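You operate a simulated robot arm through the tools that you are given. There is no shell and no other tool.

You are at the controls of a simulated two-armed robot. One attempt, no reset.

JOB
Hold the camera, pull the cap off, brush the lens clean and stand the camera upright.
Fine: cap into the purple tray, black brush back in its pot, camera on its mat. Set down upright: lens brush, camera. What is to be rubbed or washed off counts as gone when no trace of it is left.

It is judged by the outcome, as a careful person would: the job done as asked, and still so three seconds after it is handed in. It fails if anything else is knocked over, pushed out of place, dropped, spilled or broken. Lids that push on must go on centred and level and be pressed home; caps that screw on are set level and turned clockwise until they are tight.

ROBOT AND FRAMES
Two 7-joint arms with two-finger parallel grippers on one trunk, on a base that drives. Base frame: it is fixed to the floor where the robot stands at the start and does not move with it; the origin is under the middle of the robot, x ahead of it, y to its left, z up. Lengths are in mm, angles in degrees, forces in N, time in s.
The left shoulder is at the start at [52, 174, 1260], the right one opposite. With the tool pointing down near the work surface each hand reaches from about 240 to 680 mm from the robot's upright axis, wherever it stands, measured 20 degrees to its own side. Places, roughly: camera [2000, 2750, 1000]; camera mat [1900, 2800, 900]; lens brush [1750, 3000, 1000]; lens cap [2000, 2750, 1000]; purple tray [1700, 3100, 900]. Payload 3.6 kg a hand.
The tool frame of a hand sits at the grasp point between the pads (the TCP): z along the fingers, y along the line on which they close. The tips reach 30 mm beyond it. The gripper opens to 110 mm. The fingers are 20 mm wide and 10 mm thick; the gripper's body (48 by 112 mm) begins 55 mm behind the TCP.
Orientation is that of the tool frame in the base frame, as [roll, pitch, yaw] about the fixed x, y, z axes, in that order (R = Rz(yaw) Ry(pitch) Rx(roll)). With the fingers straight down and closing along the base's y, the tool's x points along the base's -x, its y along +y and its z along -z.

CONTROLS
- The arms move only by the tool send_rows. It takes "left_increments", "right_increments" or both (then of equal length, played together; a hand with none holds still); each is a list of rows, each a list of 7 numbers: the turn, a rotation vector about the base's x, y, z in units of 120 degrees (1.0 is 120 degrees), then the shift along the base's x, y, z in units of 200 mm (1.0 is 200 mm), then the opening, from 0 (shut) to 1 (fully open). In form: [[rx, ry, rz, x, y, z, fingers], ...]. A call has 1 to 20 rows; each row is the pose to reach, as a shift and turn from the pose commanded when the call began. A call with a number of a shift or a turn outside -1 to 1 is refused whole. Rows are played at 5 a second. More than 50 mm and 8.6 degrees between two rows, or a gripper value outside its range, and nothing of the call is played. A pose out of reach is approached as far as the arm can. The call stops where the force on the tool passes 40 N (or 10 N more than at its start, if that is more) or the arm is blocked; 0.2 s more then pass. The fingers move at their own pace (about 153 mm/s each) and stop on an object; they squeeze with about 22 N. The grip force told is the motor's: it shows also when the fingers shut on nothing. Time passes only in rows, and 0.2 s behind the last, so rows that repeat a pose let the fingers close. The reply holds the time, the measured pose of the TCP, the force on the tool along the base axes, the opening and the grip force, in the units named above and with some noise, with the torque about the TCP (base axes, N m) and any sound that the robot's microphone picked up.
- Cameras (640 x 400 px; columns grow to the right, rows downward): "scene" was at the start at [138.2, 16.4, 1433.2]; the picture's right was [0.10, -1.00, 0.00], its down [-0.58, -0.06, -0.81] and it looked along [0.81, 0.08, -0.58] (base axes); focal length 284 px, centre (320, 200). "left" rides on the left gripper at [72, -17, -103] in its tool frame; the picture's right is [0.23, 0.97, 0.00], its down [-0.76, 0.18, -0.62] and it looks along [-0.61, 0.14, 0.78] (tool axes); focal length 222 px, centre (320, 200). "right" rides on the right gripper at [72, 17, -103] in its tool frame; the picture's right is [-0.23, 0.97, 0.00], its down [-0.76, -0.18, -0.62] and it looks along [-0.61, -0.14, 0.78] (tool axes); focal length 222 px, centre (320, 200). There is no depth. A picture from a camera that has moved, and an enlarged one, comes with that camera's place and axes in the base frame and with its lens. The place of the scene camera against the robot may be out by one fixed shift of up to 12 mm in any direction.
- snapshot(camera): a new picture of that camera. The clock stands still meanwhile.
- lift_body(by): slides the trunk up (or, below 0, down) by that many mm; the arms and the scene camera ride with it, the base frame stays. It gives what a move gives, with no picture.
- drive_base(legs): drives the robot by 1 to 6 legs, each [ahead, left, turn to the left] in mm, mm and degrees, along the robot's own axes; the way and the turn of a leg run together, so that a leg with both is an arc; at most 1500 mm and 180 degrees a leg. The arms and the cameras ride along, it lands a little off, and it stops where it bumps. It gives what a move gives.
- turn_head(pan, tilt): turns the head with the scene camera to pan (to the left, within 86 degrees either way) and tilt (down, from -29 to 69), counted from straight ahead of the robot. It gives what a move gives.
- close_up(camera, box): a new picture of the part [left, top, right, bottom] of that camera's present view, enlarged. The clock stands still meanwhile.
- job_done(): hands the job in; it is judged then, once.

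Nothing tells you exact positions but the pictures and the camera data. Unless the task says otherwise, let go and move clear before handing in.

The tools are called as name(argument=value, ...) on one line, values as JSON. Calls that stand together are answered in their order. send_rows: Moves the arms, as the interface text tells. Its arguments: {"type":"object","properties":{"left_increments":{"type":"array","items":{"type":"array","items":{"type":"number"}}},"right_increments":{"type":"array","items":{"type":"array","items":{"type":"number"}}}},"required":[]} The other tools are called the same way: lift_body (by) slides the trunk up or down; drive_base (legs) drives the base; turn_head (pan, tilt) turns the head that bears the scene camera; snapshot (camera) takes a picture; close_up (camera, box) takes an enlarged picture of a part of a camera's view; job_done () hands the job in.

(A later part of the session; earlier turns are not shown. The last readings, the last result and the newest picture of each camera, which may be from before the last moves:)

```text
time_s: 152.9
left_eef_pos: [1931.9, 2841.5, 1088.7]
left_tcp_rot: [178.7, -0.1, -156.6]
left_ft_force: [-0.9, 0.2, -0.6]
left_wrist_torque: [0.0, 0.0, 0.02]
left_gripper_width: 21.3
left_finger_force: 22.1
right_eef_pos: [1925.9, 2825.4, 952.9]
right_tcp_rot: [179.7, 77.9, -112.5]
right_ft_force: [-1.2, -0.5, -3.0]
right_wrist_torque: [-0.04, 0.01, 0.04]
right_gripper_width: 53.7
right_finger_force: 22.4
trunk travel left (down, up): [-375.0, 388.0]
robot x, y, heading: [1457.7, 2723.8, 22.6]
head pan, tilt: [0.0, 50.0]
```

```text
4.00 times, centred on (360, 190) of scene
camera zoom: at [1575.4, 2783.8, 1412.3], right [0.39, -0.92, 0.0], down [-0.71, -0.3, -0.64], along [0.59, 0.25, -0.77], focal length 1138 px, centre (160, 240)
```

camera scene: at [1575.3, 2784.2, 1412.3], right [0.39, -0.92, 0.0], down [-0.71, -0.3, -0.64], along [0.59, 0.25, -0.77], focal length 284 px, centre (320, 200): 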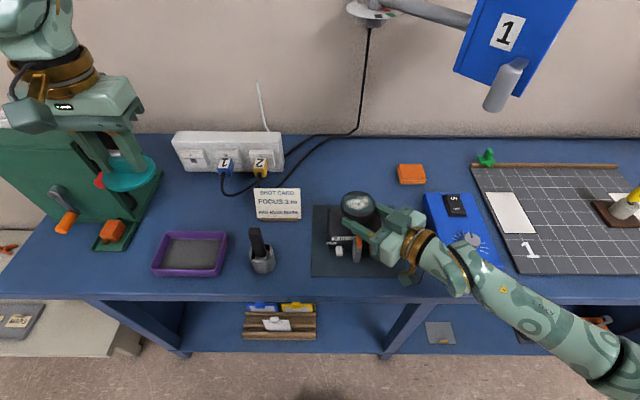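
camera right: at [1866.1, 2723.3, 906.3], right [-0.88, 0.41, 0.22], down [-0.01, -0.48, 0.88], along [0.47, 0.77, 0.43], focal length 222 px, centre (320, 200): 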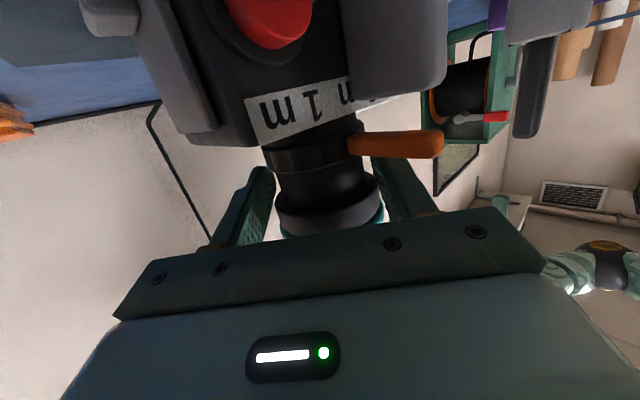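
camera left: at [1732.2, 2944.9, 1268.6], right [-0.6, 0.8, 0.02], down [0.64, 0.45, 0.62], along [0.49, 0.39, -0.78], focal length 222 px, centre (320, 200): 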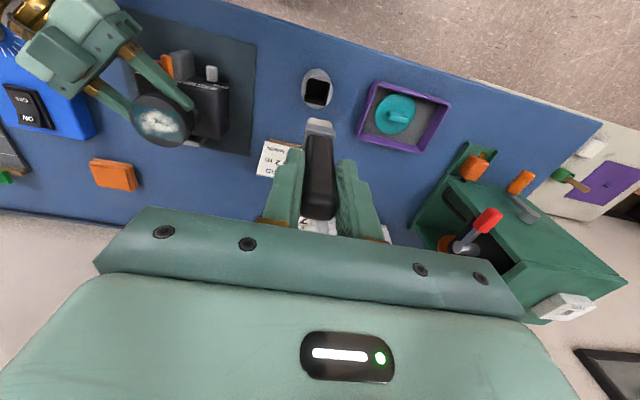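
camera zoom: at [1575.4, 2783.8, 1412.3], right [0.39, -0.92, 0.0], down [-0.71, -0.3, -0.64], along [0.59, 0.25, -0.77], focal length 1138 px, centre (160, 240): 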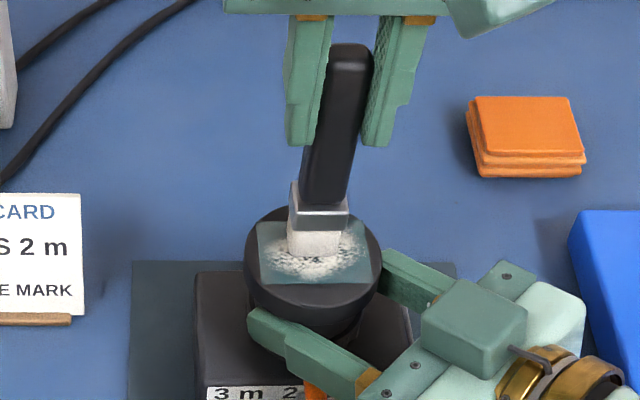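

Bristles are close to the surface. Lower by small steps to feel contact.

send_rows(left_increments=[[0, 0, 0, 0, 0, -0.01, 0], [0, 0, 0, 0, 0, -0.02, 0], [0, 0, 0, 0, 0, -0.02, 0]])

```text
time_s: 153.7
left_eef_pos: [1933.8, 2841.6, 1087.9]
left_tcp_rot: [178.8, -0.2, -156.6]
left_ft_force: [0.8, 0.6, 17.4]
left_wrist_torque: [-0.08, -0.18, 0.03]
left_gripper_width: 21.9
left_finger_force: 21.9
right_eef_pos: [1925.5, 2824.6, 951.6]
right_tcp_rot: [180.0, 77.8, -112.5]
right_ft_force: [2.6, 0.6, -8.7]
right_wrist_torque: [-0.55, -0.2, -0.16]
right_gripper_width: 53.0
right_finger_force: 22.2
trunk travel left (down, up): [-375.0, 388.0]
robot x, y, heading: [1457.5, 2728.3, 22.6]
head pan, tilt: [0.0, 50.0]
```

Contact at TCP z≈1088 (17 N when pressed 4 mm, so stiff). I'll reduce to a light press and start brushing in overlapping strokes.

send_rows(left_increments=[[0, 0, 0, 0, 0, 0.0125, 0], [0, 0, 0, -0.038, -0.0646, 0.0125, 0], [0, 0, 0, -0.0761, -0.1293, 0.0125, 0], [0, 0, 0, -0.0207, -0.1062, 0.0125, 0], [0, 0, 0, 0.0347, -0.0831, 0.0125, 0], [0, 0, 0, 0.09, -0.06, 0.0125, 0], [0, 0, 0, 0.1454, -0.0369, 0.0125, 0], [0, 0, 0, 0.1281, 0.0047, 0.0125, 0], [0, 0, 0, 0.0727, -0.0184, 0.0125, 0], [0, 0, 0, 0.0173, -0.0415, 0.0125, 0], [0, 0, 0, -0.038, -0.0646, 0.0125, 0], [0, 0, 0, -0.0934, -0.0877, 0.0125, 0], [0, 0, 0, -0.1108, -0.0462, 0.0125, 0], [0, 0, 0, -0.0554, -0.0231, 0.0125, 0], [0, 0, 0, 0, 0, 0.0125, 0]])

close_up(camera="left", box=[240, 60, 400, 190])

close_up(camera="scene", box=[310, 140, 410, 240])

```text
time_s: 156.9
left_eef_pos: [1933.7, 2841.4, 1088.1]
left_tcp_rot: [178.8, -0.4, -156.5]
left_ft_force: [-0.6, -0.3, -1.4]
left_wrist_torque: [-0.03, 0.0, 0.01]
left_gripper_width: 21.3
left_finger_force: 22.1
right_eef_pos: [1925.6, 2824.5, 953.5]
right_tcp_rot: [179.6, 77.8, -112.7]
right_ft_force: [-0.8, 0.0, -4.4]
right_wrist_torque: [-0.04, -0.01, 0.02]
right_gripper_width: 53.3
right_finger_force: 21.8
trunk travel left (down, up): [-375.0, 388.0]
robot x, y, heading: [1462.4, 2726.2, 22.7]
head pan, tilt: [0.0, 50.0]
```

```text
3.08 times, centred on (320, 125) of left
camera zoom: at [1875.1, 2795.4, 1191.9], right [-0.59, 0.8, 0.02], down [0.64, 0.45, 0.62], along [0.49, 0.38, -0.78], focal length 684 px, centre (320, 431)
```

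zoom: 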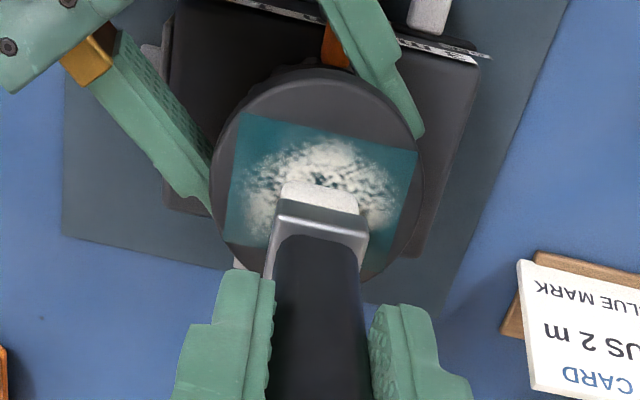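

```text
4.00 times, centred on (360, 190) of scene
camera zoom: at [1575.5, 2784.0, 1412.3], right [0.39, -0.92, 0.0], down [-0.71, -0.3, -0.64], along [0.59, 0.25, -0.77], focal length 1138 px, centre (160, 240)
```

zoom: 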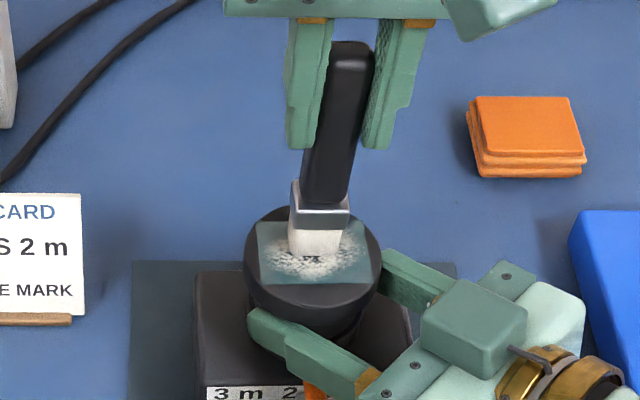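

Little contact now. Press about 2 mm further and feel.

send_rows(left_increments=[[0, 0, 0, 0, 0, -0.006, 0], [0, 0, 0, 0, 0, -0.011, 0], [0, 0, 0, 0, 0, -0.011, 0]])

```text
time_s: 157.7
left_eef_pos: [1933.8, 2841.8, 1086.3]
left_tcp_rot: [178.7, -0.3, -156.6]
left_ft_force: [0.3, -0.1, 6.3]
left_wrist_torque: [-0.06, -0.05, 0.01]
left_gripper_width: 21.2
left_finger_force: 22.6
right_eef_pos: [1925.1, 2824.9, 953.6]
right_tcp_rot: [179.9, 77.9, -112.5]
right_ft_force: [0.7, 1.8, -7.6]
right_wrist_torque: [0.18, -0.23, 0.07]
right_gripper_width: 53.4
right_finger_force: 22.1
trunk travel left (down, up): [-375.0, 388.0]
robot x, y, heading: [1455.3, 2727.7, 22.5]
head pan, tilt: [0.0, 50.0]
```

About 6 N — good. Now run the full raster at this pressure.

send_rows(left_increments=[[0, 0, 0, -0.038, -0.0646, 0, 0], [0, 0, 0, -0.0761, -0.1293, 0, 0], [0, 0, 0, -0.0207, -0.1062, 0, 0], [0, 0, 0, 0.0347, -0.0831, 0, 0], [0, 0, 0, 0.09, -0.06, 0, 0], [0, 0, 0, 0.1454, -0.0369, 0, 0], [0, 0, 0, 0.1281, 0.0047, 0, 0], [0, 0, 0, 0.0727, -0.0184, 0, 0], [0, 0, 0, 0.0173, -0.0415, 0, 0], [0, 0, 0, -0.038, -0.0646, 0, 0], [0, 0, 0, -0.0934, -0.0877, 0, 0], [0, 0, 0, -0.1108, -0.0462, 0, 0], [0, 0, 0, -0.0554, -0.0231, 0, 0], [0, 0, 0, 0, 0, 0, 0], [0, 0, 0, 0.0554, 0.0231, 0, 0], [0, 0, 0, 0.1108, 0.0462, 0, 0], [0, 0, 0, 0.0934, 0.0877, 0, 0], [0, 0, 0, 0.038, 0.0646, 0, 0], [0, 0, 0, -0.0173, 0.0415, 0, 0], [0, 0, 0, 0, 0, 0, 0]])

send_rows(left_increments=[[0, 0, 0, -0.0727, 0.0184, 0, 0], [0, 0, 0, -0.1281, -0.0047, 0, 0], [0, 0, 0, -0.1454, 0.0369, 0, 0], [0, 0, 0, -0.09, 0.06, 0, 0], [0, 0, 0, -0.0347, 0.0831, 0, 0], [0, 0, 0, 0.0207, 0.1062, 0, 0], [0, 0, 0, 0.0761, 0.1293, 0, 0], [0, 0, 0, 0.0934, 0.0877, 0, 0], [0, 0, 0, 0.038, 0.0646, 0, 0], [0, 0, 0, 0, 0, 0, 0]])

close_up(camera="left", box=[240, 60, 400, 190])

close_up(camera="scene", box=[310, 140, 410, 240])

```text
time_s: 161.9
left_eef_pos: [1932.8, 2841.5, 1086.3]
left_tcp_rot: [178.7, -0.3, -156.5]
left_ft_force: [-0.3, -0.1, 1.1]
left_wrist_torque: [0.03, -0.06, 0.04]
left_gripper_width: 21.2
left_finger_force: 21.9
right_eef_pos: [1925.5, 2824.7, 953.4]
right_tcp_rot: [179.7, 77.8, -112.8]
right_ft_force: [0.0, -0.3, -6.2]
right_wrist_torque: [-0.21, 0.04, -0.05]
right_gripper_width: 53.3
right_finger_force: 22.3
trunk travel left (down, up): [-375.0, 388.0]
robot x, y, heading: [1454.9, 2726.8, 22.7]
head pan, tilt: [0.0, 50.0]
```

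```text
time_s: 164.1
left_eef_pos: [1932.9, 2841.1, 1086.8]
left_tcp_rot: [178.8, -0.3, -156.6]
left_ft_force: [-0.4, -0.3, 0.0]
left_wrist_torque: [0.02, 0.01, 0.01]
left_gripper_width: 21.4
left_finger_force: 22.6
right_eef_pos: [1925.3, 2823.5, 952.8]
right_tcp_rot: [179.7, 77.9, -112.8]
right_ft_force: [-0.4, -1.4, -3.3]
right_wrist_torque: [-0.19, -0.04, -0.09]
right_gripper_width: 53.4
right_finger_force: 22.1
trunk travel left (down, up): [-375.0, 388.0]
robot x, y, heading: [1458.6, 2723.8, 22.4]
head pan, tilt: [0.0, 50.0]
```

```text
3.08 times, centred on (320, 125) of left
camera zoom: at [1874.9, 2794.8, 1190.3], right [-0.6, 0.8, 0.02], down [0.64, 0.45, 0.62], along [0.49, 0.39, -0.78], focal length 684 px, centre (320, 431)
```

zoom: 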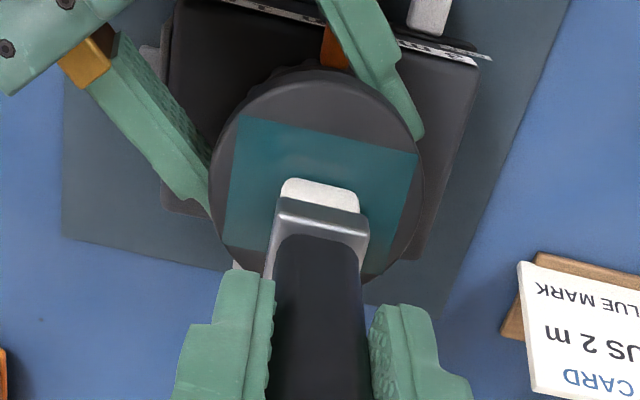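

```text
4.00 times, centred on (360, 190) of scene
camera zoom: at [1575.6, 2783.4, 1412.3], right [0.39, -0.92, 0.0], down [-0.71, -0.3, -0.64], along [0.59, 0.25, -0.77], focal length 1138 px, centre (160, 240)
```

zoom: 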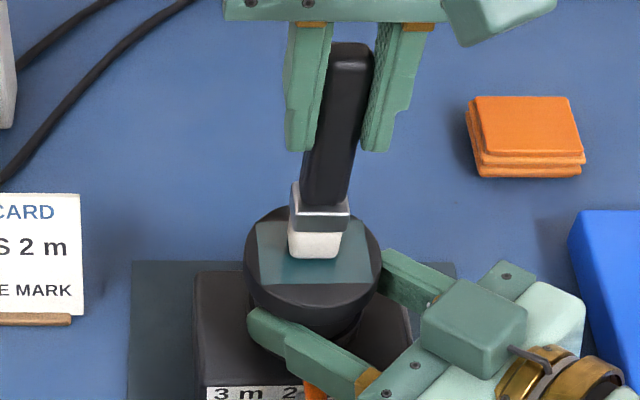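

The visible dust is gone. Lift the brush and inspect the whole lens.

send_rows(left_increments=[[0, 0, 0, 0, 0, 0.15, 0], [0, 0, 0, -0.05, 0.1, 0.25, 0], [0, 0, 0, -0.12, 0.25, 0.25, 0], [0, 0, 0, -0.2, 0.4, 0.25, 0]])

close_up(camera="scene", box=[335, 180, 385, 220])

close_up(camera="left", box=[120, 20, 360, 190])

```text
time_s: 165.1
left_eef_pos: [1890.1, 2922.1, 1136.3]
left_tcp_rot: [178.8, -0.2, -156.6]
left_ft_force: [0.0, -0.3, -0.1]
left_wrist_torque: [-0.02, 0.0, 0.02]
left_gripper_width: 21.2
left_finger_force: 21.7
right_eef_pos: [1925.0, 2824.3, 954.3]
right_tcp_rot: [179.8, 77.8, -112.5]
right_ft_force: [-0.7, 0.3, -4.6]
right_wrist_torque: [-0.11, 0.1, 0.01]
right_gripper_width: 53.6
right_finger_force: 22.3
trunk travel left (down, up): [-375.0, 388.0]
robot x, y, heading: [1457.2, 2726.8, 22.6]
head pan, tilt: [0.0, 50.0]
```

```text
10.00 times, centred on (360, 200) of scene
camera zoom: at [1574.9, 2785.0, 1412.3], right [0.39, -0.92, 0.0], down [-0.71, -0.3, -0.64], along [0.59, 0.25, -0.77], focal length 2845 px, centre (-80, 200)
```

zoom: 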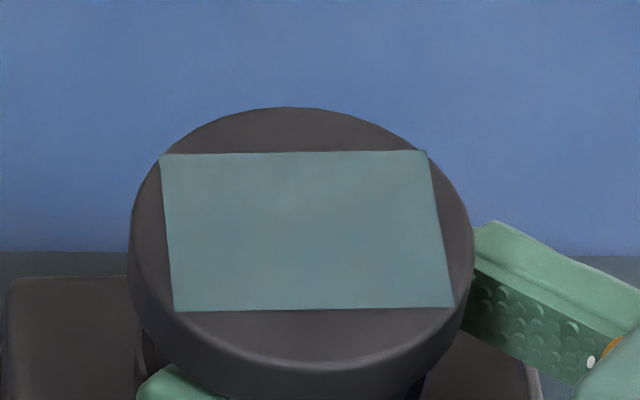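

```text
2.35 times, centred on (240, 105) of left
camera zoom: at [1833.6, 2877.0, 1240.2], right [-0.6, 0.8, 0.02], down [0.64, 0.45, 0.62], along [0.49, 0.38, -0.78], focal length 523 px, centre (508, 424)
```

zoom: 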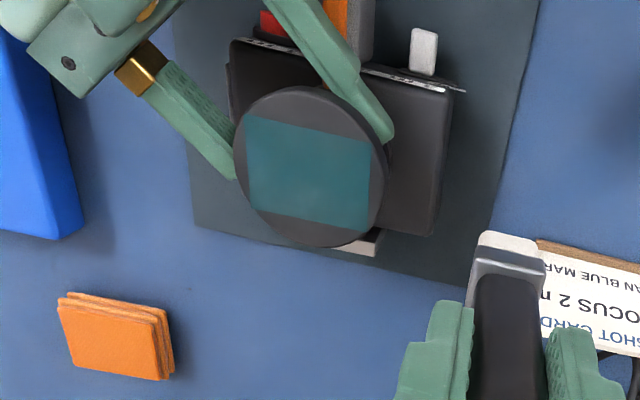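

Almost clean, but I think I see a faint haze in the middle; I'll do another full pass with proper pressure.

send_rows(left_increments=[[0, 0, 0, 0.07, -0.14, 0, 0], [0, 0, 0, 0.14, -0.28, 0, 0], [0, 0, 0, 0.2, -0.4, 0, 0], [0, 0, 0, 0.2, -0.4, -0.15, 0], [0, 0, 0, 0.2, -0.4, -0.24, 0], [0, 0, 0, 0.2, -0.4, -0.255, 0], [0, 0, 0, 0.2, -0.4, -0.262, 0], [0, 0, 0, 0.2, -0.4, -0.262, 0]])

```text
time_s: 166.9
left_eef_pos: [1933.7, 2841.8, 1084.9]
left_tcp_rot: [178.7, -0.2, -156.6]
left_ft_force: [0.3, -0.3, 17.6]
left_wrist_torque: [-0.2, -0.18, 0.02]
left_gripper_width: 21.3
left_finger_force: 21.6
right_eef_pos: [1925.8, 2824.1, 954.0]
right_tcp_rot: [-179.9, 77.8, -112.4]
right_ft_force: [5.0, 2.8, -8.8]
right_wrist_torque: [-0.32, -0.3, -0.15]
right_gripper_width: 53.6
right_finger_force: 22.4
trunk travel left (down, up): [-375.0, 388.0]
robot x, y, heading: [1457.5, 2726.6, 22.7]
head pan, tilt: [0.0, 50.0]
```

17 N here; ease by 1.5 mm and brush with shorter overlapping strokes across both directions.

send_rows(left_increments=[[0, 0, 0, 0, 0, 0.0075, 0], [0, 0, 0, -0.038, -0.0646, 0.0075, 0], [0, 0, 0, -0.0761, -0.1293, 0.0075, 0], [0, 0, 0, -0.0207, -0.1062, 0.0075, 0], [0, 0, 0, 0.0347, -0.0831, 0.0075, 0], [0, 0, 0, 0.09, -0.06, 0.0075, 0], [0, 0, 0, 0.1454, -0.0369, 0.0075, 0], [0, 0, 0, 0.1281, 0.0047, 0.0075, 0], [0, 0, 0, 0.0727, -0.0184, 0.0075, 0], [0, 0, 0, 0.0173, -0.0415, 0.0075, 0], [0, 0, 0, -0.038, -0.0646, 0.0075, 0], [0, 0, 0, -0.0934, -0.0877, 0.0075, 0], [0, 0, 0, -0.1108, -0.0462, 0.0075, 0], [0, 0, 0, -0.0554, -0.0231, 0.0075, 0], [0, 0, 0, 0, 0, 0.0075, 0], [0, 0, 0, 0.0554, 0.0231, 0.0075, 0], [0, 0, 0, 0.1108, 0.0462, 0.0075, 0], [0, 0, 0, 0.0934, 0.0877, 0.0075, 0], [0, 0, 0, 0.038, 0.0646, 0.0075, 0], [0, 0, 0, 0, 0, 0.0075, 0]])

send_rows(left_increments=[[0, 0, 0, -0.0173, 0.0415, -0.003, 0], [0, 0, 0, -0.0727, 0.0184, -0.003, 0], [0, 0, 0, -0.1281, -0.0047, -0.003, 0], [0, 0, 0, -0.1454, 0.0369, -0.003, 0], [0, 0, 0, -0.09, 0.06, -0.003, 0], [0, 0, 0, -0.0347, 0.0831, -0.003, 0], [0, 0, 0, 0.0207, 0.1062, -0.003, 0], [0, 0, 0, 0.0761, 0.1293, -0.003, 0], [0, 0, 0, 0.0934, 0.0877, -0.003, 0], [0, 0, 0, 0.038, 0.0646, -0.003, 0], [0, 0, 0, -0.0173, 0.0415, -0.003, 0], [0, 0, 0, 0.0173, -0.0415, -0.003, 0], [0, 0, 0, 0.0554, 0.0231, -0.003, 0], [0, 0, 0, -0.0554, -0.0231, -0.003, 0], [0, 0, 0, 0, 0, -0.003, 0]])

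send_rows(left_increments=[[0, 0, 0, 0, 0, 0.15, 0], [0, 0, 0, -0.05, 0.1, 0.25, 0], [0, 0, 0, -0.12, 0.25, 0.27, 0], [0, 0, 0, -0.2, 0.4, 0.27, 0]])

close_up(camera="scene", box=[335, 180, 385, 220])

close_up(camera="left", box=[200, 40, 280, 120])

```text
time_s: 171.1
left_eef_pos: [1933.5, 2840.2, 1085.9]
left_tcp_rot: [178.7, -0.2, -156.6]
left_ft_force: [-0.8, 0.2, 0.7]
left_wrist_torque: [0.01, 0.0, 0.0]
left_gripper_width: 21.1
left_finger_force: 21.9
right_eef_pos: [1924.8, 2824.3, 954.1]
right_tcp_rot: [179.8, 77.9, -112.7]
right_ft_force: [-2.3, -1.4, -3.8]
right_wrist_torque: [-0.25, 0.01, -0.06]
right_gripper_width: 53.4
right_finger_force: 22.4
trunk travel left (down, up): [-375.0, 388.0]
robot x, y, heading: [1456.5, 2725.4, 22.5]
head pan, tilt: [0.0, 50.0]
```

```text
time_s: 174.3
left_eef_pos: [1932.7, 2840.4, 1084.5]
left_tcp_rot: [178.8, -0.3, -156.7]
left_ft_force: [-2.2, -2.6, 9.3]
left_wrist_torque: [-0.23, 0.18, -0.06]
left_gripper_width: 21.5
left_finger_force: 21.8
right_eef_pos: [1925.1, 2824.7, 953.3]
right_tcp_rot: [179.8, 77.9, -112.6]
right_ft_force: [1.8, 0.5, -8.8]
right_wrist_torque: [-0.2, -0.18, -0.01]
right_gripper_width: 53.1
right_finger_force: 21.8
trunk travel left (down, up): [-375.0, 388.0]
robot x, y, heading: [1456.4, 2725.0, 22.5]
head pan, tilt: [0.0, 50.0]
```

```text
time_s: 175.3
left_eef_pos: [1891.4, 2922.5, 1139.6]
left_tcp_rot: [178.8, -0.3, -156.5]
left_ft_force: [0.6, 0.4, 0.4]
left_wrist_torque: [-0.02, -0.01, 0.0]
left_gripper_width: 21.4
left_finger_force: 22.0
right_eef_pos: [1924.6, 2824.5, 953.5]
right_tcp_rot: [179.8, 77.8, -112.4]
right_ft_force: [-0.8, 1.0, -4.4]
right_wrist_torque: [0.21, 0.05, 0.16]
right_gripper_width: 53.3
right_finger_force: 21.6
trunk travel left (down, up): [-375.0, 388.0]
robot x, y, heading: [1457.2, 2727.6, 22.7]
head pan, tilt: [0.0, 50.0]
```

```text
10.00 times, centred on (360, 200) of scene
camera zoom: at [1575.0, 2785.1, 1412.3], right [0.39, -0.92, 0.0], down [-0.71, -0.3, -0.64], along [0.59, 0.25, -0.77], focal length 2845 px, centre (-80, 200)
```

zoom: 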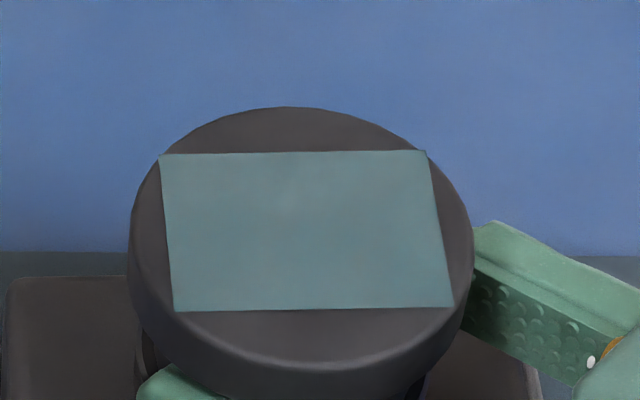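

```text
5.00 times, centred on (240, 80) of left
camera zoom: at [1834.1, 2876.9, 1242.6], right [-0.6, 0.8, 0.02], down [0.64, 0.45, 0.62], along [0.49, 0.38, -0.78], focal length 1111 px, centre (720, 800)
```

zoom: 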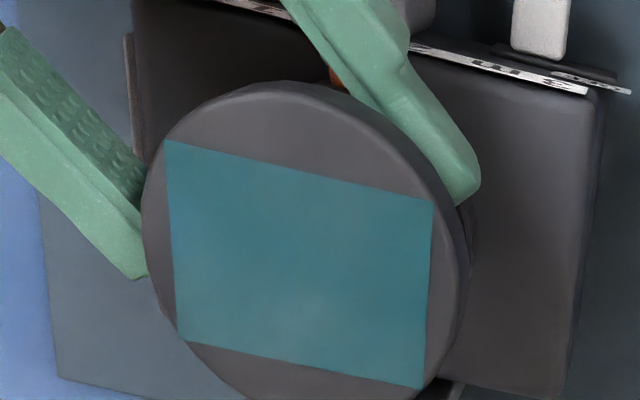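

Cleaner; a faint lighter spot may remain toward the far side. One more pass with cross strokes concentrated there.

send_rows(left_increments=[[0, 0, 0, 0.07, -0.14, 0, 0], [0, 0, 0, 0.14, -0.28, 0, 0], [0, 0, 0, 0.2, -0.4, 0, 0], [0, 0, 0, 0.2, -0.4, -0.15, 0], [0, 0, 0, 0.2, -0.4, -0.24, 0], [0, 0, 0, 0.2, -0.4, -0.26, 0], [0, 0, 0, 0.2, -0.4, -0.268, 0], [0, 0, 0, 0.2, -0.4, -0.268, 0]])

send_rows(left_increments=[[0, 0, 0, 0.04, -0.03, 0, 0], [0, 0, 0, 0.0716, -0.0677, 0, 0], [0, 0, 0, 0.0485, -0.0123, 0, 0], [0, 0, 0, 0.0254, 0.0431, 0, 0], [0, 0, 0, 0.0023, 0.0985, 0, 0], [0, 0, 0, 0.03, 0.11, 0, 0], [0, 0, 0, 0.0531, 0.0546, 0, 0], [0, 0, 0, 0.0762, -0.0008, 0, 0], [0, 0, 0, 0.0993, -0.0561, 0, 0], [0, 0, 0, 0.127, -0.0446, 0, 0], [0, 0, 0, 0.1039, 0.0108, 0, 0], [0, 0, 0, 0.0808, 0.0662, 0, 0], [0, 0, 0, 0.0577, 0.1216, 0, 0], [0, 0, 0, 0.0923, 0.1035, 0, 0], [0, 0, 0, 0.1154, 0.0481, 0, 0], [0, 0, 0, 0.1385, -0.0073, 0, 0], [0, 0, 0, 0.07, 0.0, 0, 0], [0, 0, 0, 0, 0, 0, 0]])

send_rows(left_increments=[[0, 0, 0, -0.0346, 0.083, 0, 0], [0, 0, 0, -0.09, 0.06, 0, 0], [0, 0, 0, -0.0554, -0.0231, 0, 0], [0, 0, 0, -0.0207, -0.1062, 0, 0], [0, 0, 0, 0.0347, -0.0831, 0, 0], [0, 0, 0, 0.0173, -0.0415, 0, 0], [0, 0, 0, 0.0, 0.0, 0, 0], [0, 0, 0, -0.0173, 0.0415, 0, 0], [0, 0, 0, 0.038, 0.0646, 0, 0], [0, 0, 0, 0.0554, 0.0231, 0, 0], [0, 0, 0, 0.0727, -0.0184, 0, 0], [0, 0, 0, 0, 0, 0, 0], [0, 0, 0, 0, 0, 0.15, 0], [0, 0, 0, -0.05, 0.1, 0.25, 0], [0, 0, 0, -0.12, 0.25, 0.27, 0], [0, 0, 0, -0.2, 0.4, 0.27, 0]])

close_up(camera="scene", box=[335, 180, 385, 220])

close_up(camera="left", box=[200, 40, 280, 120])

```text
time_s: 177.1
left_eef_pos: [1931.9, 2843.1, 1085.2]
left_tcp_rot: [178.7, -0.2, -156.5]
left_ft_force: [0.2, -0.6, -0.8]
left_wrist_torque: [0.03, -0.01, -0.01]
left_gripper_width: 21.6
left_finger_force: 22.3
right_eef_pos: [1924.4, 2824.2, 953.2]
right_tcp_rot: [179.7, 77.9, -112.6]
right_ft_force: [-0.5, 1.6, -4.8]
right_wrist_torque: [0.03, -0.06, 0.05]
right_gripper_width: 53.4
right_finger_force: 22.3
trunk travel left (down, up): [-375.0, 388.0]
robot x, y, heading: [1461.2, 2726.5, 22.6]
head pan, tilt: [0.0, 50.0]
```

```text
time_s: 180.9
left_eef_pos: [1932.3, 2841.4, 1085.7]
left_tcp_rot: [178.9, -0.3, -156.7]
left_ft_force: [0.5, -0.5, -0.8]
left_wrist_torque: [-0.01, 0.02, 0.01]
left_gripper_width: 21.2
left_finger_force: 22.2
right_eef_pos: [1925.7, 2825.2, 952.8]
right_tcp_rot: [179.8, 77.9, -112.6]
right_ft_force: [-0.2, -0.9, -3.7]
right_wrist_torque: [-0.05, 0.03, 0.01]
right_gripper_width: 53.2
right_finger_force: 21.9
trunk travel left (down, up): [-375.0, 388.0]
robot x, y, heading: [1456.5, 2723.6, 22.9]
head pan, tilt: [0.0, 50.0]
```

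```text
time_s: 184.3
left_eef_pos: [1892.1, 2921.9, 1139.4]
left_tcp_rot: [178.9, -0.3, -156.5]
left_ft_force: [0.1, 0.3, 0.3]
left_wrist_torque: [-0.01, 0.0, -0.02]
left_gripper_width: 21.5
left_finger_force: 22.3
right_eef_pos: [1925.2, 2825.0, 952.0]
right_tcp_rot: [179.8, 77.8, -112.5]
right_ft_force: [-1.0, 1.0, -4.7]
right_wrist_torque: [0.07, -0.03, 0.05]
right_gripper_width: 53.3
right_finger_force: 22.4
trunk travel left (down, up): [-375.0, 388.0]
robot x, y, heading: [1457.3, 2730.0, 22.8]
head pan, tilt: [0.0, 50.0]
```

```text
10.00 times, centred on (360, 200) of scene
camera zoom: at [1574.9, 2785.0, 1412.3], right [0.39, -0.92, 0.0], down [-0.71, -0.3, -0.64], along [0.59, 0.25, -0.77], focal length 2845 px, centre (-80, 200)
```

zoom: 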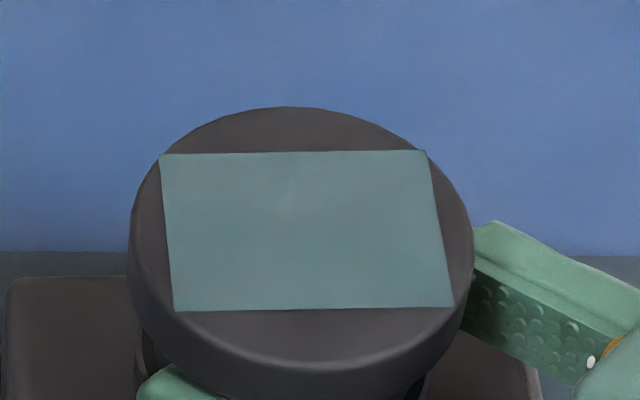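

```text
5.00 times, centred on (240, 80) of left
camera zoom: at [1834.1, 2876.9, 1242.9], right [-0.6, 0.8, 0.02], down [0.64, 0.45, 0.62], along [0.49, 0.38, -0.78], focal length 1111 px, centre (720, 800)
```

zoom: 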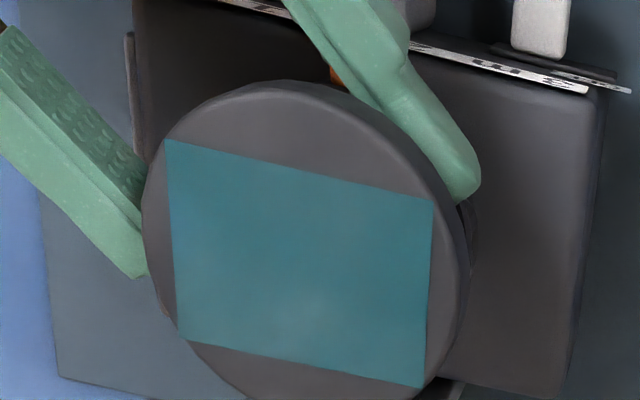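

That last pass barely touched. I'll go back, find firm contact at the far part of the lens and stroke again.

send_rows(left_increments=[[0, 0, 0, 0.07, -0.14, 0, 0], [0, 0, 0, 0.14, -0.28, 0, 0], [0, 0, 0, 0.2, -0.4, 0, 0], [0, 0, 0, 0.265, -0.373, -0.15, 0], [0, 0, 0, 0.265, -0.373, -0.25, 0], [0, 0, 0, 0.265, -0.373, -0.27, 0], [0, 0, 0, 0.265, -0.373, -0.28, 0], [0, 0, 0, 0.265, -0.373, -0.285, 0]])

```text
time_s: 186.1
left_eef_pos: [1946.2, 2846.7, 1083.4]
left_tcp_rot: [178.9, -0.2, -156.6]
left_ft_force: [-1.2, 0.8, 21.5]
left_wrist_torque: [-0.06, 0.01, -0.03]
left_gripper_width: 21.4
left_finger_force: 21.6
right_eef_pos: [1925.5, 2825.7, 953.5]
right_tcp_rot: [180.0, 77.8, -112.4]
right_ft_force: [7.0, 3.7, -9.0]
right_wrist_torque: [0.02, -0.14, -0.02]
right_gripper_width: 53.1
right_finger_force: 21.2
trunk travel left (down, up): [-375.0, 388.0]
robot x, y, heading: [1456.6, 2723.5, 22.7]
head pan, tilt: [0.0, 50.0]
```

Firm contact (21 N). Ease slightly and stroke, gradually compensating for slip of the brush in the fingers.

send_rows(left_increments=[[0, 0, 0, 0, 0, 0.006, 0], [0, 0, 0, 0.0173, -0.0416, 0.006, 0], [0, 0, 0, 0.0347, -0.0831, 0.006, 0], [0, 0, 0, 0.007, -0.0947, 0.005, 0], [0, 0, 0, -0.0161, -0.0393, 0.005, 0], [0, 0, 0, -0.0392, 0.0161, 0.004, 0], [0, 0, 0, -0.0623, 0.0715, 0.004, 0], [0, 0, 0, -0.0346, 0.083, 0.003, 0], [0, 0, 0, -0.0115, 0.0276, 0.003, 0], [0, 0, 0, 0.0116, -0.0278, 0.002, 0], [0, 0, 0, 0.0347, -0.0831, 0.002, 0], [0, 0, 0, 0.0624, -0.0716, 0.001, 0], [0, 0, 0, 0.0393, -0.0162, 0.001, 0], [0, 0, 0, 0.0162, 0.0392, 0.0, 0], [0, 0, 0, -0.0069, 0.0946, 0.0, 0], [0, 0, 0, 0.0277, 0.0765, 0.0, 0], [0, 0, 0, 0.0508, 0.0211, 0.0, 0], [0, 0, 0, 0.0739, -0.0343, 0.0, 0], [0, 0, 0, 0.03, -0.01, 0.0, 0], [0, 0, 0, 0, 0, 0.0, 0]])

```text
time_s: 190.3
left_eef_pos: [1945.1, 2846.7, 1083.3]
left_tcp_rot: [178.8, -0.3, -156.6]
left_ft_force: [2.4, -1.3, 6.6]
left_wrist_torque: [-0.12, -0.32, -0.03]
left_gripper_width: 21.6
left_finger_force: 21.9
right_eef_pos: [1924.4, 2825.2, 953.6]
right_tcp_rot: [179.8, 77.8, -112.7]
right_ft_force: [-2.5, -0.4, -7.7]
right_wrist_torque: [-0.16, -0.08, 0.04]
right_gripper_width: 53.2
right_finger_force: 21.9
trunk travel left (down, up): [-375.0, 388.0]
robot x, y, heading: [1461.1, 2727.9, 22.8]
head pan, tilt: [0.0, 50.0]
```

Good contact maintained. Another complete lengthwise pass over the lens.

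send_rows(left_increments=[[0, 0, 0, 0.0154, -0.037, -0.001, 0], [0, 0, 0, 0.0308, -0.0739, -0.001, 0], [0, 0, 0, -0.0338, -0.1009, -0.002, 0], [0, 0, 0, -0.0892, -0.124, -0.002, 0], [0, 0, 0, -0.1353, -0.1432, -0.002, 0], [0, 0, 0, -0.1507, -0.1063, -0.003, 0], [0, 0, 0, -0.0954, -0.0832, -0.003, 0], [0, 0, 0, -0.04, -0.0601, -0.003, 0], [0, 0, 0, 0.0154, -0.037, -0.004, 0], [0, 0, 0, 0.0616, -0.0177, -0.004, 0], [0, 0, 0, 0.0462, 0.0192, -0.005, 0], [0, 0, 0, -0.0092, -0.0039, -0.005, 0], [0, 0, 0, -0.0646, -0.027, -0.005, 0], [0, 0, 0, -0.12, -0.0501, -0.006, 0], [0, 0, 0, -0.1661, -0.0694, -0.006, 0], [0, 0, 0, -0.1815, -0.0324, -0.006, 0], [0, 0, 0, -0.1262, -0.0093, -0.007, 0], [0, 0, 0, -0.0708, 0.0138, -0.007, 0], [0, 0, 0, -0.0154, 0.0369, -0.007, 0], [0, 0, 0, 0.0308, 0.0561, -0.008, 0]])

send_rows(left_increments=[[0, 0, 0, -0.0154, 0.0369, 0.0, 0], [0, 0, 0, -0.0708, 0.0138, -0.001, 0], [0, 0, 0, -0.1262, -0.0093, -0.001, 0], [0, 0, 0, -0.1816, -0.0324, -0.002, 0], [0, 0, 0, -0.12, -0.02, -0.002, 0], [0, 0, 0, -0.06, 0.0, -0.002, 0], [0, 0, 0, -0.06, 0.0, 0.15, 0], [0, 0, 0, -0.12, 0.15, 0.27, 0], [0, 0, 0, -0.2, 0.3, 0.28, 0]])

close_up(camera="scene", box=[335, 180, 385, 220])

snapshot(camera="left")

```text
time_s: 194.5
left_eef_pos: [1951.6, 2857.3, 1082.0]
left_tcp_rot: [178.9, -0.3, -156.6]
left_ft_force: [-4.4, -1.8, 13.2]
left_wrist_torque: [-0.3, 0.23, -0.03]
left_gripper_width: 21.6
left_finger_force: 22.1
right_eef_pos: [1925.7, 2824.5, 953.6]
right_tcp_rot: [179.7, 77.9, -112.6]
right_ft_force: [2.6, 1.8, -12.3]
right_wrist_torque: [-0.18, 0.27, 0.11]
right_gripper_width: 53.3
right_finger_force: 21.1
trunk travel left (down, up): [-375.0, 388.0]
robot x, y, heading: [1459.4, 2729.6, 22.9]
head pan, tilt: [0.0, 50.0]
```

```text
time_s: 196.5
left_eef_pos: [1910.9, 2919.2, 1135.8]
left_tcp_rot: [178.7, -0.3, -156.5]
left_ft_force: [-0.3, -0.3, -0.6]
left_wrist_torque: [0.0, -0.03, 0.03]
left_gripper_width: 21.6
left_finger_force: 22.5
right_eef_pos: [1924.2, 2825.4, 953.3]
right_tcp_rot: [179.9, 77.9, -112.4]
right_ft_force: [0.0, 0.0, -5.4]
right_wrist_torque: [-0.11, 0.03, 0.02]
right_gripper_width: 53.3
right_finger_force: 22.0
trunk travel left (down, up): [-375.0, 388.0]
robot x, y, heading: [1457.7, 2726.6, 22.8]
head pan, tilt: [0.0, 50.0]
```

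```text
10.00 times, centred on (360, 200) of scene
camera zoom: at [1575.2, 2784.8, 1412.3], right [0.39, -0.92, 0.0], down [-0.71, -0.3, -0.64], along [0.59, 0.25, -0.77], focal length 2845 px, centre (-80, 200)
```

zoom: 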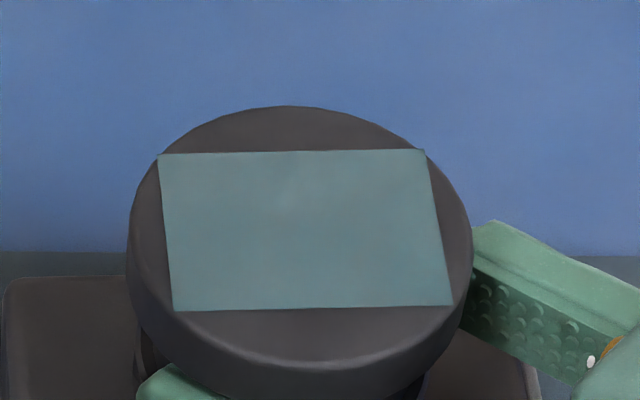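

```text
taken
camera left: at [1853.1, 2873.0, 1240.4], right [-0.6, 0.8, 0.02], down [0.64, 0.45, 0.62], along [0.49, 0.39, -0.78], focal length 222 px, centre (320, 200)
```

left: 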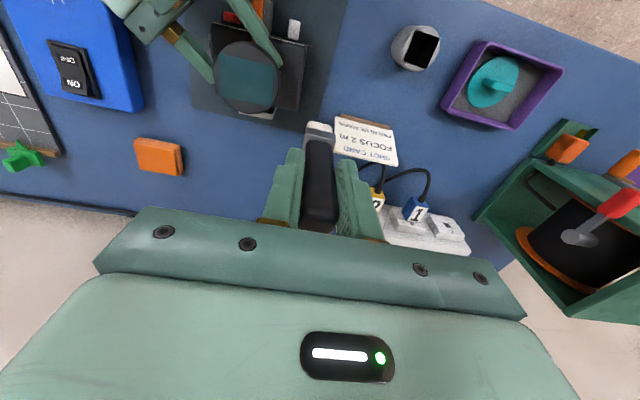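

close_up(camera="left", box=[205, 35, 285, 115])

close_up(camera="left", box=[280, 100, 380, 220])

```text
5.00 times, centred on (245, 75) of left
camera zoom: at [1853.1, 2873.0, 1240.4], right [-0.6, 0.8, 0.02], down [0.64, 0.45, 0.62], along [0.49, 0.39, -0.78], focal length 1111 px, centre (695, 825)
```

zoom: 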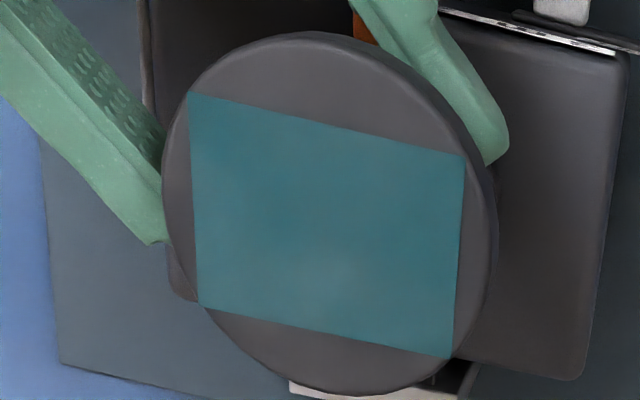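

```text
3.33 times, centred on (330, 160) of left
camera zoom: at [1853.1, 2873.0, 1240.4], right [-0.6, 0.8, 0.02], down [0.64, 0.45, 0.62], along [0.49, 0.39, -0.78], focal length 740 px, centre (287, 333)
```

zoom: 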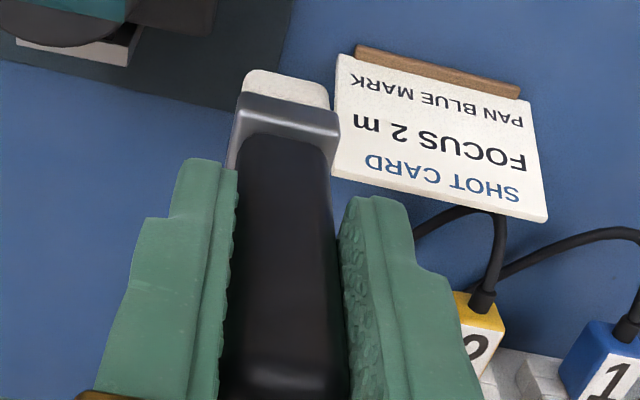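

I'll zoom in further on the lens to decide whether anything remains.

close_up(camera="scene", box=[348, 193, 374, 213])

close_up(camera="left", box=[225, 50, 270, 95])

```text
16.00 times, centred on (361, 203) of scene
camera zoom: at [1575.2, 2784.8, 1412.3], right [0.39, -0.92, 0.0], down [-0.71, -0.3, -0.64], along [0.59, 0.25, -0.77], focal length 4552 px, centre (-336, 152)
```

zoom: 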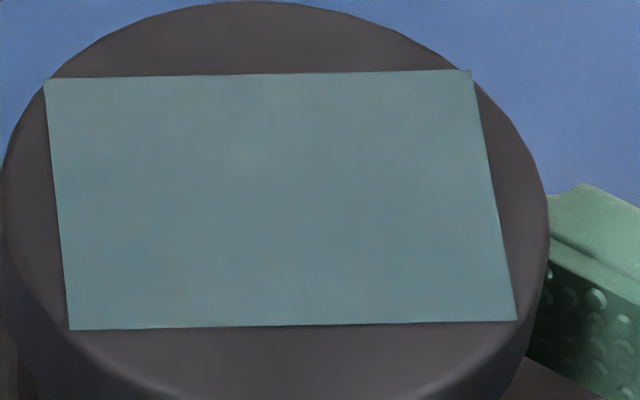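

```text
8.89 times, centred on (248, 72) of left
camera zoom: at [1853.1, 2873.0, 1240.4], right [-0.6, 0.8, 0.02], down [0.64, 0.45, 0.62], along [0.49, 0.39, -0.78], focal length 1974 px, centre (964, 1333)
```

zoom: 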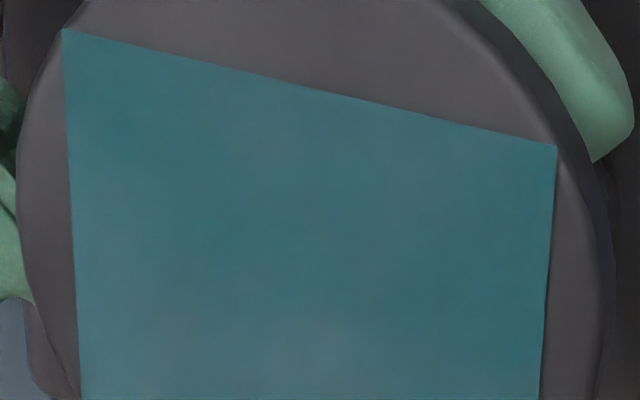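

There may be an extremely faint lighter spot a bit beyond centre; I'll scrub that place specifically with firm contact and compare.

send_rows(left_increments=[[0, 0, 0, 0.05, -0.12, 0, 0], [0, 0, 0, 0.1, -0.24, 0, 0], [0, 0, 0, 0.146, -0.357, 0, 0], [0, 0, 0, 0.146, -0.357, -0.12, 0], [0, 0, 0, 0.146, -0.357, -0.23, 0], [0, 0, 0, 0.146, -0.357, -0.265, 0], [0, 0, 0, 0.146, -0.357, -0.275, 0], [0, 0, 0, 0.146, -0.357, -0.275, 0]])

```text
time_s: 198.3
left_eef_pos: [1940.6, 2847.5, 1082.6]
left_tcp_rot: [178.8, -0.2, -156.6]
left_ft_force: [0.3, -0.1, -0.3]
left_wrist_torque: [-0.04, -0.02, 0.0]
left_gripper_width: 21.3
left_finger_force: 21.3
right_eef_pos: [1925.5, 2824.3, 953.9]
right_tcp_rot: [179.8, 77.9, -112.6]
right_ft_force: [0.1, 0.8, -3.5]
right_wrist_torque: [0.07, -0.08, 0.03]
right_gripper_width: 53.1
right_finger_force: 21.8
trunk travel left (down, up): [-375.0, 388.0]
robot x, y, heading: [1455.8, 2728.6, 22.5]
head pan, tilt: [0.0, 50.0]
```

send_rows(left_increments=[[0, 0, 0, 0, 0, -0.008, 0], [0, 0, 0, 0, 0, -0.016, 0], [0, 0, 0, 0, 0, -0.016, 0]])

```text
time_s: 199.1
left_eef_pos: [1940.1, 2845.6, 1079.5]
left_tcp_rot: [178.8, -0.2, -156.6]
left_ft_force: [-0.2, -1.1, 17.5]
left_wrist_torque: [-0.12, -0.13, 0.03]
left_gripper_width: 21.9
left_finger_force: 21.3
right_eef_pos: [1925.6, 2824.5, 952.6]
right_tcp_rot: [179.9, 77.8, -112.3]
right_ft_force: [5.3, 3.8, -7.8]
right_wrist_torque: [-0.38, -0.16, -0.15]
right_gripper_width: 53.6
right_finger_force: 22.0
trunk travel left (down, up): [-375.0, 388.0]
robot x, y, heading: [1459.7, 2723.9, 22.8]
head pan, tilt: [0.0, 50.0]
```

Firm contact (17 N). Scrub around this spot.

send_rows(left_increments=[[0, 0, 0, 0, 0, 0.005, 0], [0, 0, 0, 0.0554, 0.0231, 0.004, 0], [0, 0, 0, 0, 0, 0.003, 0], [0, 0, 0, -0.0554, -0.0231, 0.003, 0], [0, 0, 0, -0.073, 0.0184, 0.002, 0], [0, 0, 0, -0.0173, 0.0415, 0.002, 0], [0, 0, 0, 0.0381, 0.0646, 0.001, 0], [0, 0, 0, 0.0727, -0.0184, 0.001, 0], [0, 0, 0, 0.0173, -0.0415, 0, 0], [0, 0, 0, -0.0381, -0.0646, 0, 0], [0, 0, 0, 0, 0, 0, 0], [0, 0, 0, 0.0308, -0.0739, 0, 0], [0, 0, 0, -0.0308, 0.0739, -0.001, 0], [0, 0, 0, 0.0554, 0.0231, -0.001, 0], [0, 0, 0, -0.0554, -0.0231, -0.002, 0], [0, 0, 0, 0, 0, -0.002, 0]])

send_rows(left_increments=[[0, 0, 0, 0, 0, 0.15, 0], [0, 0, 0, 0, 0, 0.28, 0], [0, 0, 0, -0.07, 0.14, 0.28, 0], [0, 0, 0, -0.146, 0.3, 0.28, 0]])

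close_up(camera="scene", box=[348, 193, 374, 213])

close_up(camera="left", box=[205, 35, 285, 115])

```text
time_s: 202.5
left_eef_pos: [1940.3, 2845.5, 1077.9]
left_tcp_rot: [178.9, -0.3, -156.5]
left_ft_force: [-1.8, -2.7, 12.2]
left_wrist_torque: [-0.41, 0.03, -0.06]
left_gripper_width: 21.6
left_finger_force: 21.9
right_eef_pos: [1924.4, 2825.7, 952.8]
right_tcp_rot: [179.7, 77.7, -112.6]
right_ft_force: [0.8, 5.3, -9.4]
right_wrist_torque: [-0.05, -0.01, 0.26]
right_gripper_width: 53.5
right_finger_force: 22.0
trunk travel left (down, up): [-375.0, 388.0]
robot x, y, heading: [1457.6, 2727.9, 22.7]
head pan, tilt: [0.0, 50.0]
```

```text
time_s: 203.5
left_eef_pos: [1910.2, 2908.3, 1134.2]
left_tcp_rot: [178.8, -0.3, -156.5]
left_ft_force: [0.2, -0.7, -1.0]
left_wrist_torque: [-0.02, 0.0, 0.01]
left_gripper_width: 21.6
left_finger_force: 21.9
right_eef_pos: [1924.4, 2825.5, 953.4]
right_tcp_rot: [179.9, 77.8, -112.5]
right_ft_force: [-0.6, 2.1, -5.0]
right_wrist_torque: [0.25, -0.03, 0.17]
right_gripper_width: 53.0
right_finger_force: 21.6
trunk travel left (down, up): [-375.0, 388.0]
robot x, y, heading: [1456.9, 2726.5, 22.8]
head pan, tilt: [0.0, 50.0]
```

```text
16.00 times, centred on (361, 203) of scene
camera zoom: at [1575.1, 2784.9, 1412.3], right [0.39, -0.92, 0.0], down [-0.71, -0.3, -0.64], along [0.59, 0.25, -0.77], focal length 4552 px, centre (-336, 152)
```

zoom: 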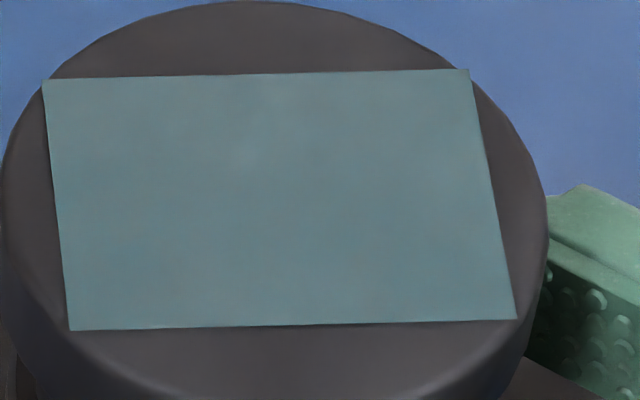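

```text
5.00 times, centred on (245, 75) of left
camera zoom: at [1853.5, 2862.0, 1237.5], right [-0.6, 0.8, 0.02], down [0.64, 0.45, 0.62], along [0.49, 0.38, -0.78], focal length 1111 px, centre (695, 825)
```

zoom: 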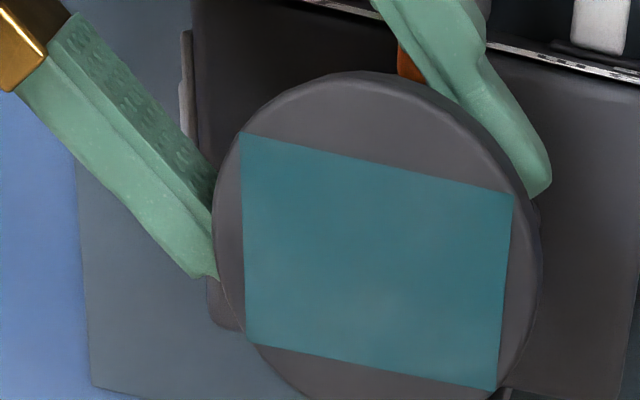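

The appearance is unchanged after scrubbing, so it is just surface shading — the lens is clean. Now return the brush above its pot.

send_rows(left_increments=[[0, 0, 0, -0.1, 0.07, 0.03, 0], [0, 0, 0, -0.25, 0.17, 0.05, 0], [0, 0, 0, -0.4, 0.27, 0.05, 0], [0, 0, 0, -0.5, 0.35, 0.05, 0], [0, 0, 0, -0.598, 0.412, 0.05, 0], [0, 0, 0, -0.598, 0.412, -0.1, 0], [0, 0, 0, -0.598, 0.412, -0.3, 0], [0, 0, 0, -0.598, 0.412, -0.48, 0]])

close_up(camera="left", box=[220, 30, 420, 190])

close_up(camera="scene", box=[210, 170, 310, 290])

```text
time_s: 205.3
left_eef_pos: [1792.3, 2989.1, 1038.6]
left_tcp_rot: [178.8, -0.2, -156.6]
left_ft_force: [0.4, -0.4, -0.7]
left_wrist_torque: [-0.02, 0.02, 0.05]
left_gripper_width: 21.7
left_finger_force: 21.7
right_eef_pos: [1924.9, 2824.8, 953.6]
right_tcp_rot: [179.8, 77.8, -112.7]
right_ft_force: [-0.3, 0.5, -4.6]
right_wrist_torque: [0.01, -0.04, 0.02]
right_gripper_width: 53.3
right_finger_force: 22.2
trunk travel left (down, up): [-375.0, 388.0]
robot x, y, heading: [1455.1, 2725.0, 22.6]
head pan, tilt: [0.0, 50.0]
```

```text
2.50 times, centred on (320, 110) of left
camera zoom: at [1735.4, 2943.8, 1142.1], right [-0.6, 0.8, 0.02], down [0.64, 0.45, 0.62], along [0.49, 0.39, -0.78], focal length 555 px, centre (320, 425)
```

zoom: 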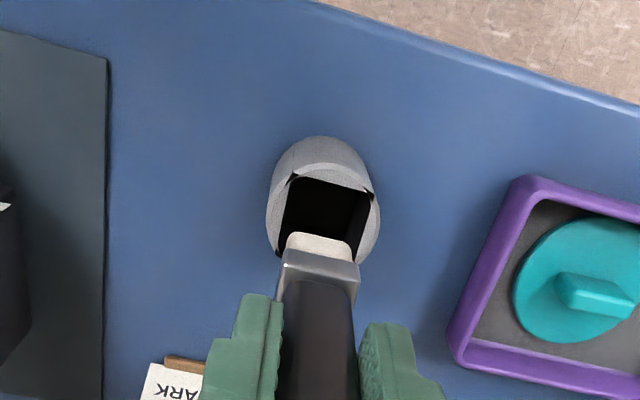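

```text
3.33 times, centred on (260, 230) of scene
camera zoom: at [1575.4, 2784.1, 1412.3], right [0.39, -0.92, 0.0], down [-0.71, -0.3, -0.64], along [0.59, 0.25, -0.77], focal length 948 px, centre (520, 100)
```

zoom: 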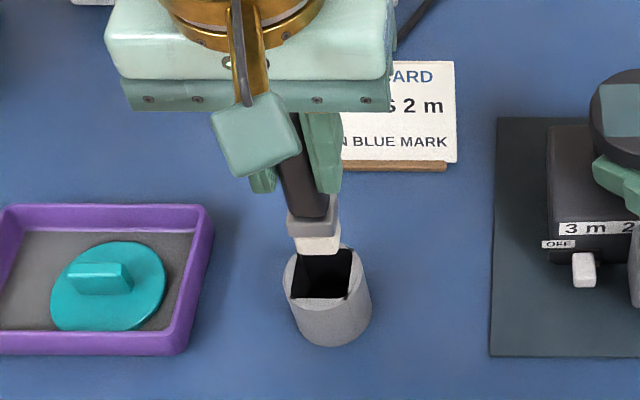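

The brush is well aligned with the pot (needs ~2 mm left). Lower it in, slowly, watching forces.

send_rows(left_increments=[[0, 0, 0, -0.008, 0.008, 0, 0], [0, 0, 0, -0.008, 0.008, -0.06, 0], [0, 0, 0, -0.008, 0.008, -0.12, 0], [0, 0, 0, -0.008, 0.008, -0.18, 0], [0, 0, 0, -0.008, 0.008, -0.24, 0], [0, 0, 0, -0.008, 0.008, -0.28, 0]])

close_up(camera="left", box=[220, 30, 420, 190])

close_up(camera="scene", box=[210, 170, 310, 290])

```text
time_s: 206.7
left_eef_pos: [1790.5, 2991.4, 981.6]
left_tcp_rot: [178.7, -0.4, -156.6]
left_ft_force: [-0.8, -0.1, -0.9]
left_wrist_torque: [-0.01, 0.03, 0.0]
left_gripper_width: 21.2
left_finger_force: 21.9
right_eef_pos: [1925.1, 2825.7, 952.9]
right_tcp_rot: [179.8, 77.9, -112.6]
right_ft_force: [0.0, 0.1, -3.1]
right_wrist_torque: [-0.03, -0.04, 0.04]
right_gripper_width: 53.3
right_finger_force: 22.5
trunk travel left (down, up): [-375.0, 388.0]
robot x, y, heading: [1454.7, 2725.4, 22.6]
head pan, tilt: [0.0, 50.0]
```

```text
2.50 times, centred on (320, 110) of left
camera zoom: at [1733.0, 2945.0, 1085.6], right [-0.6, 0.8, 0.02], down [0.64, 0.45, 0.62], along [0.49, 0.39, -0.78], focal length 555 px, centre (320, 425)
```

zoom: 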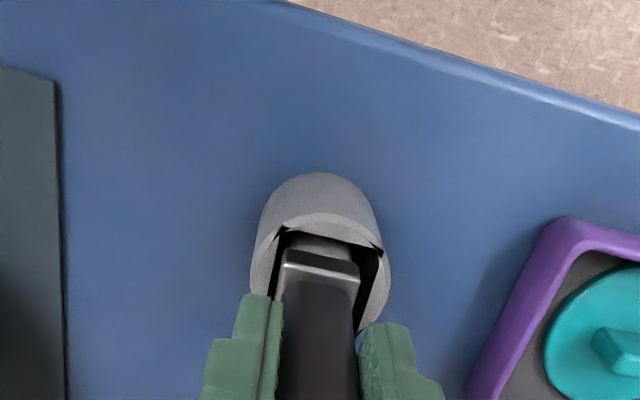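

```text
3.33 times, centred on (260, 230) of scene
camera zoom: at [1575.3, 2784.1, 1412.3], right [0.39, -0.92, 0.0], down [-0.71, -0.3, -0.64], along [0.59, 0.25, -0.77], focal length 948 px, centre (520, 100)
```

zoom: 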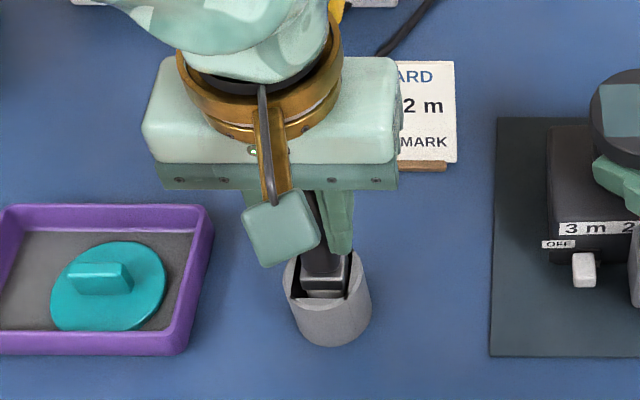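

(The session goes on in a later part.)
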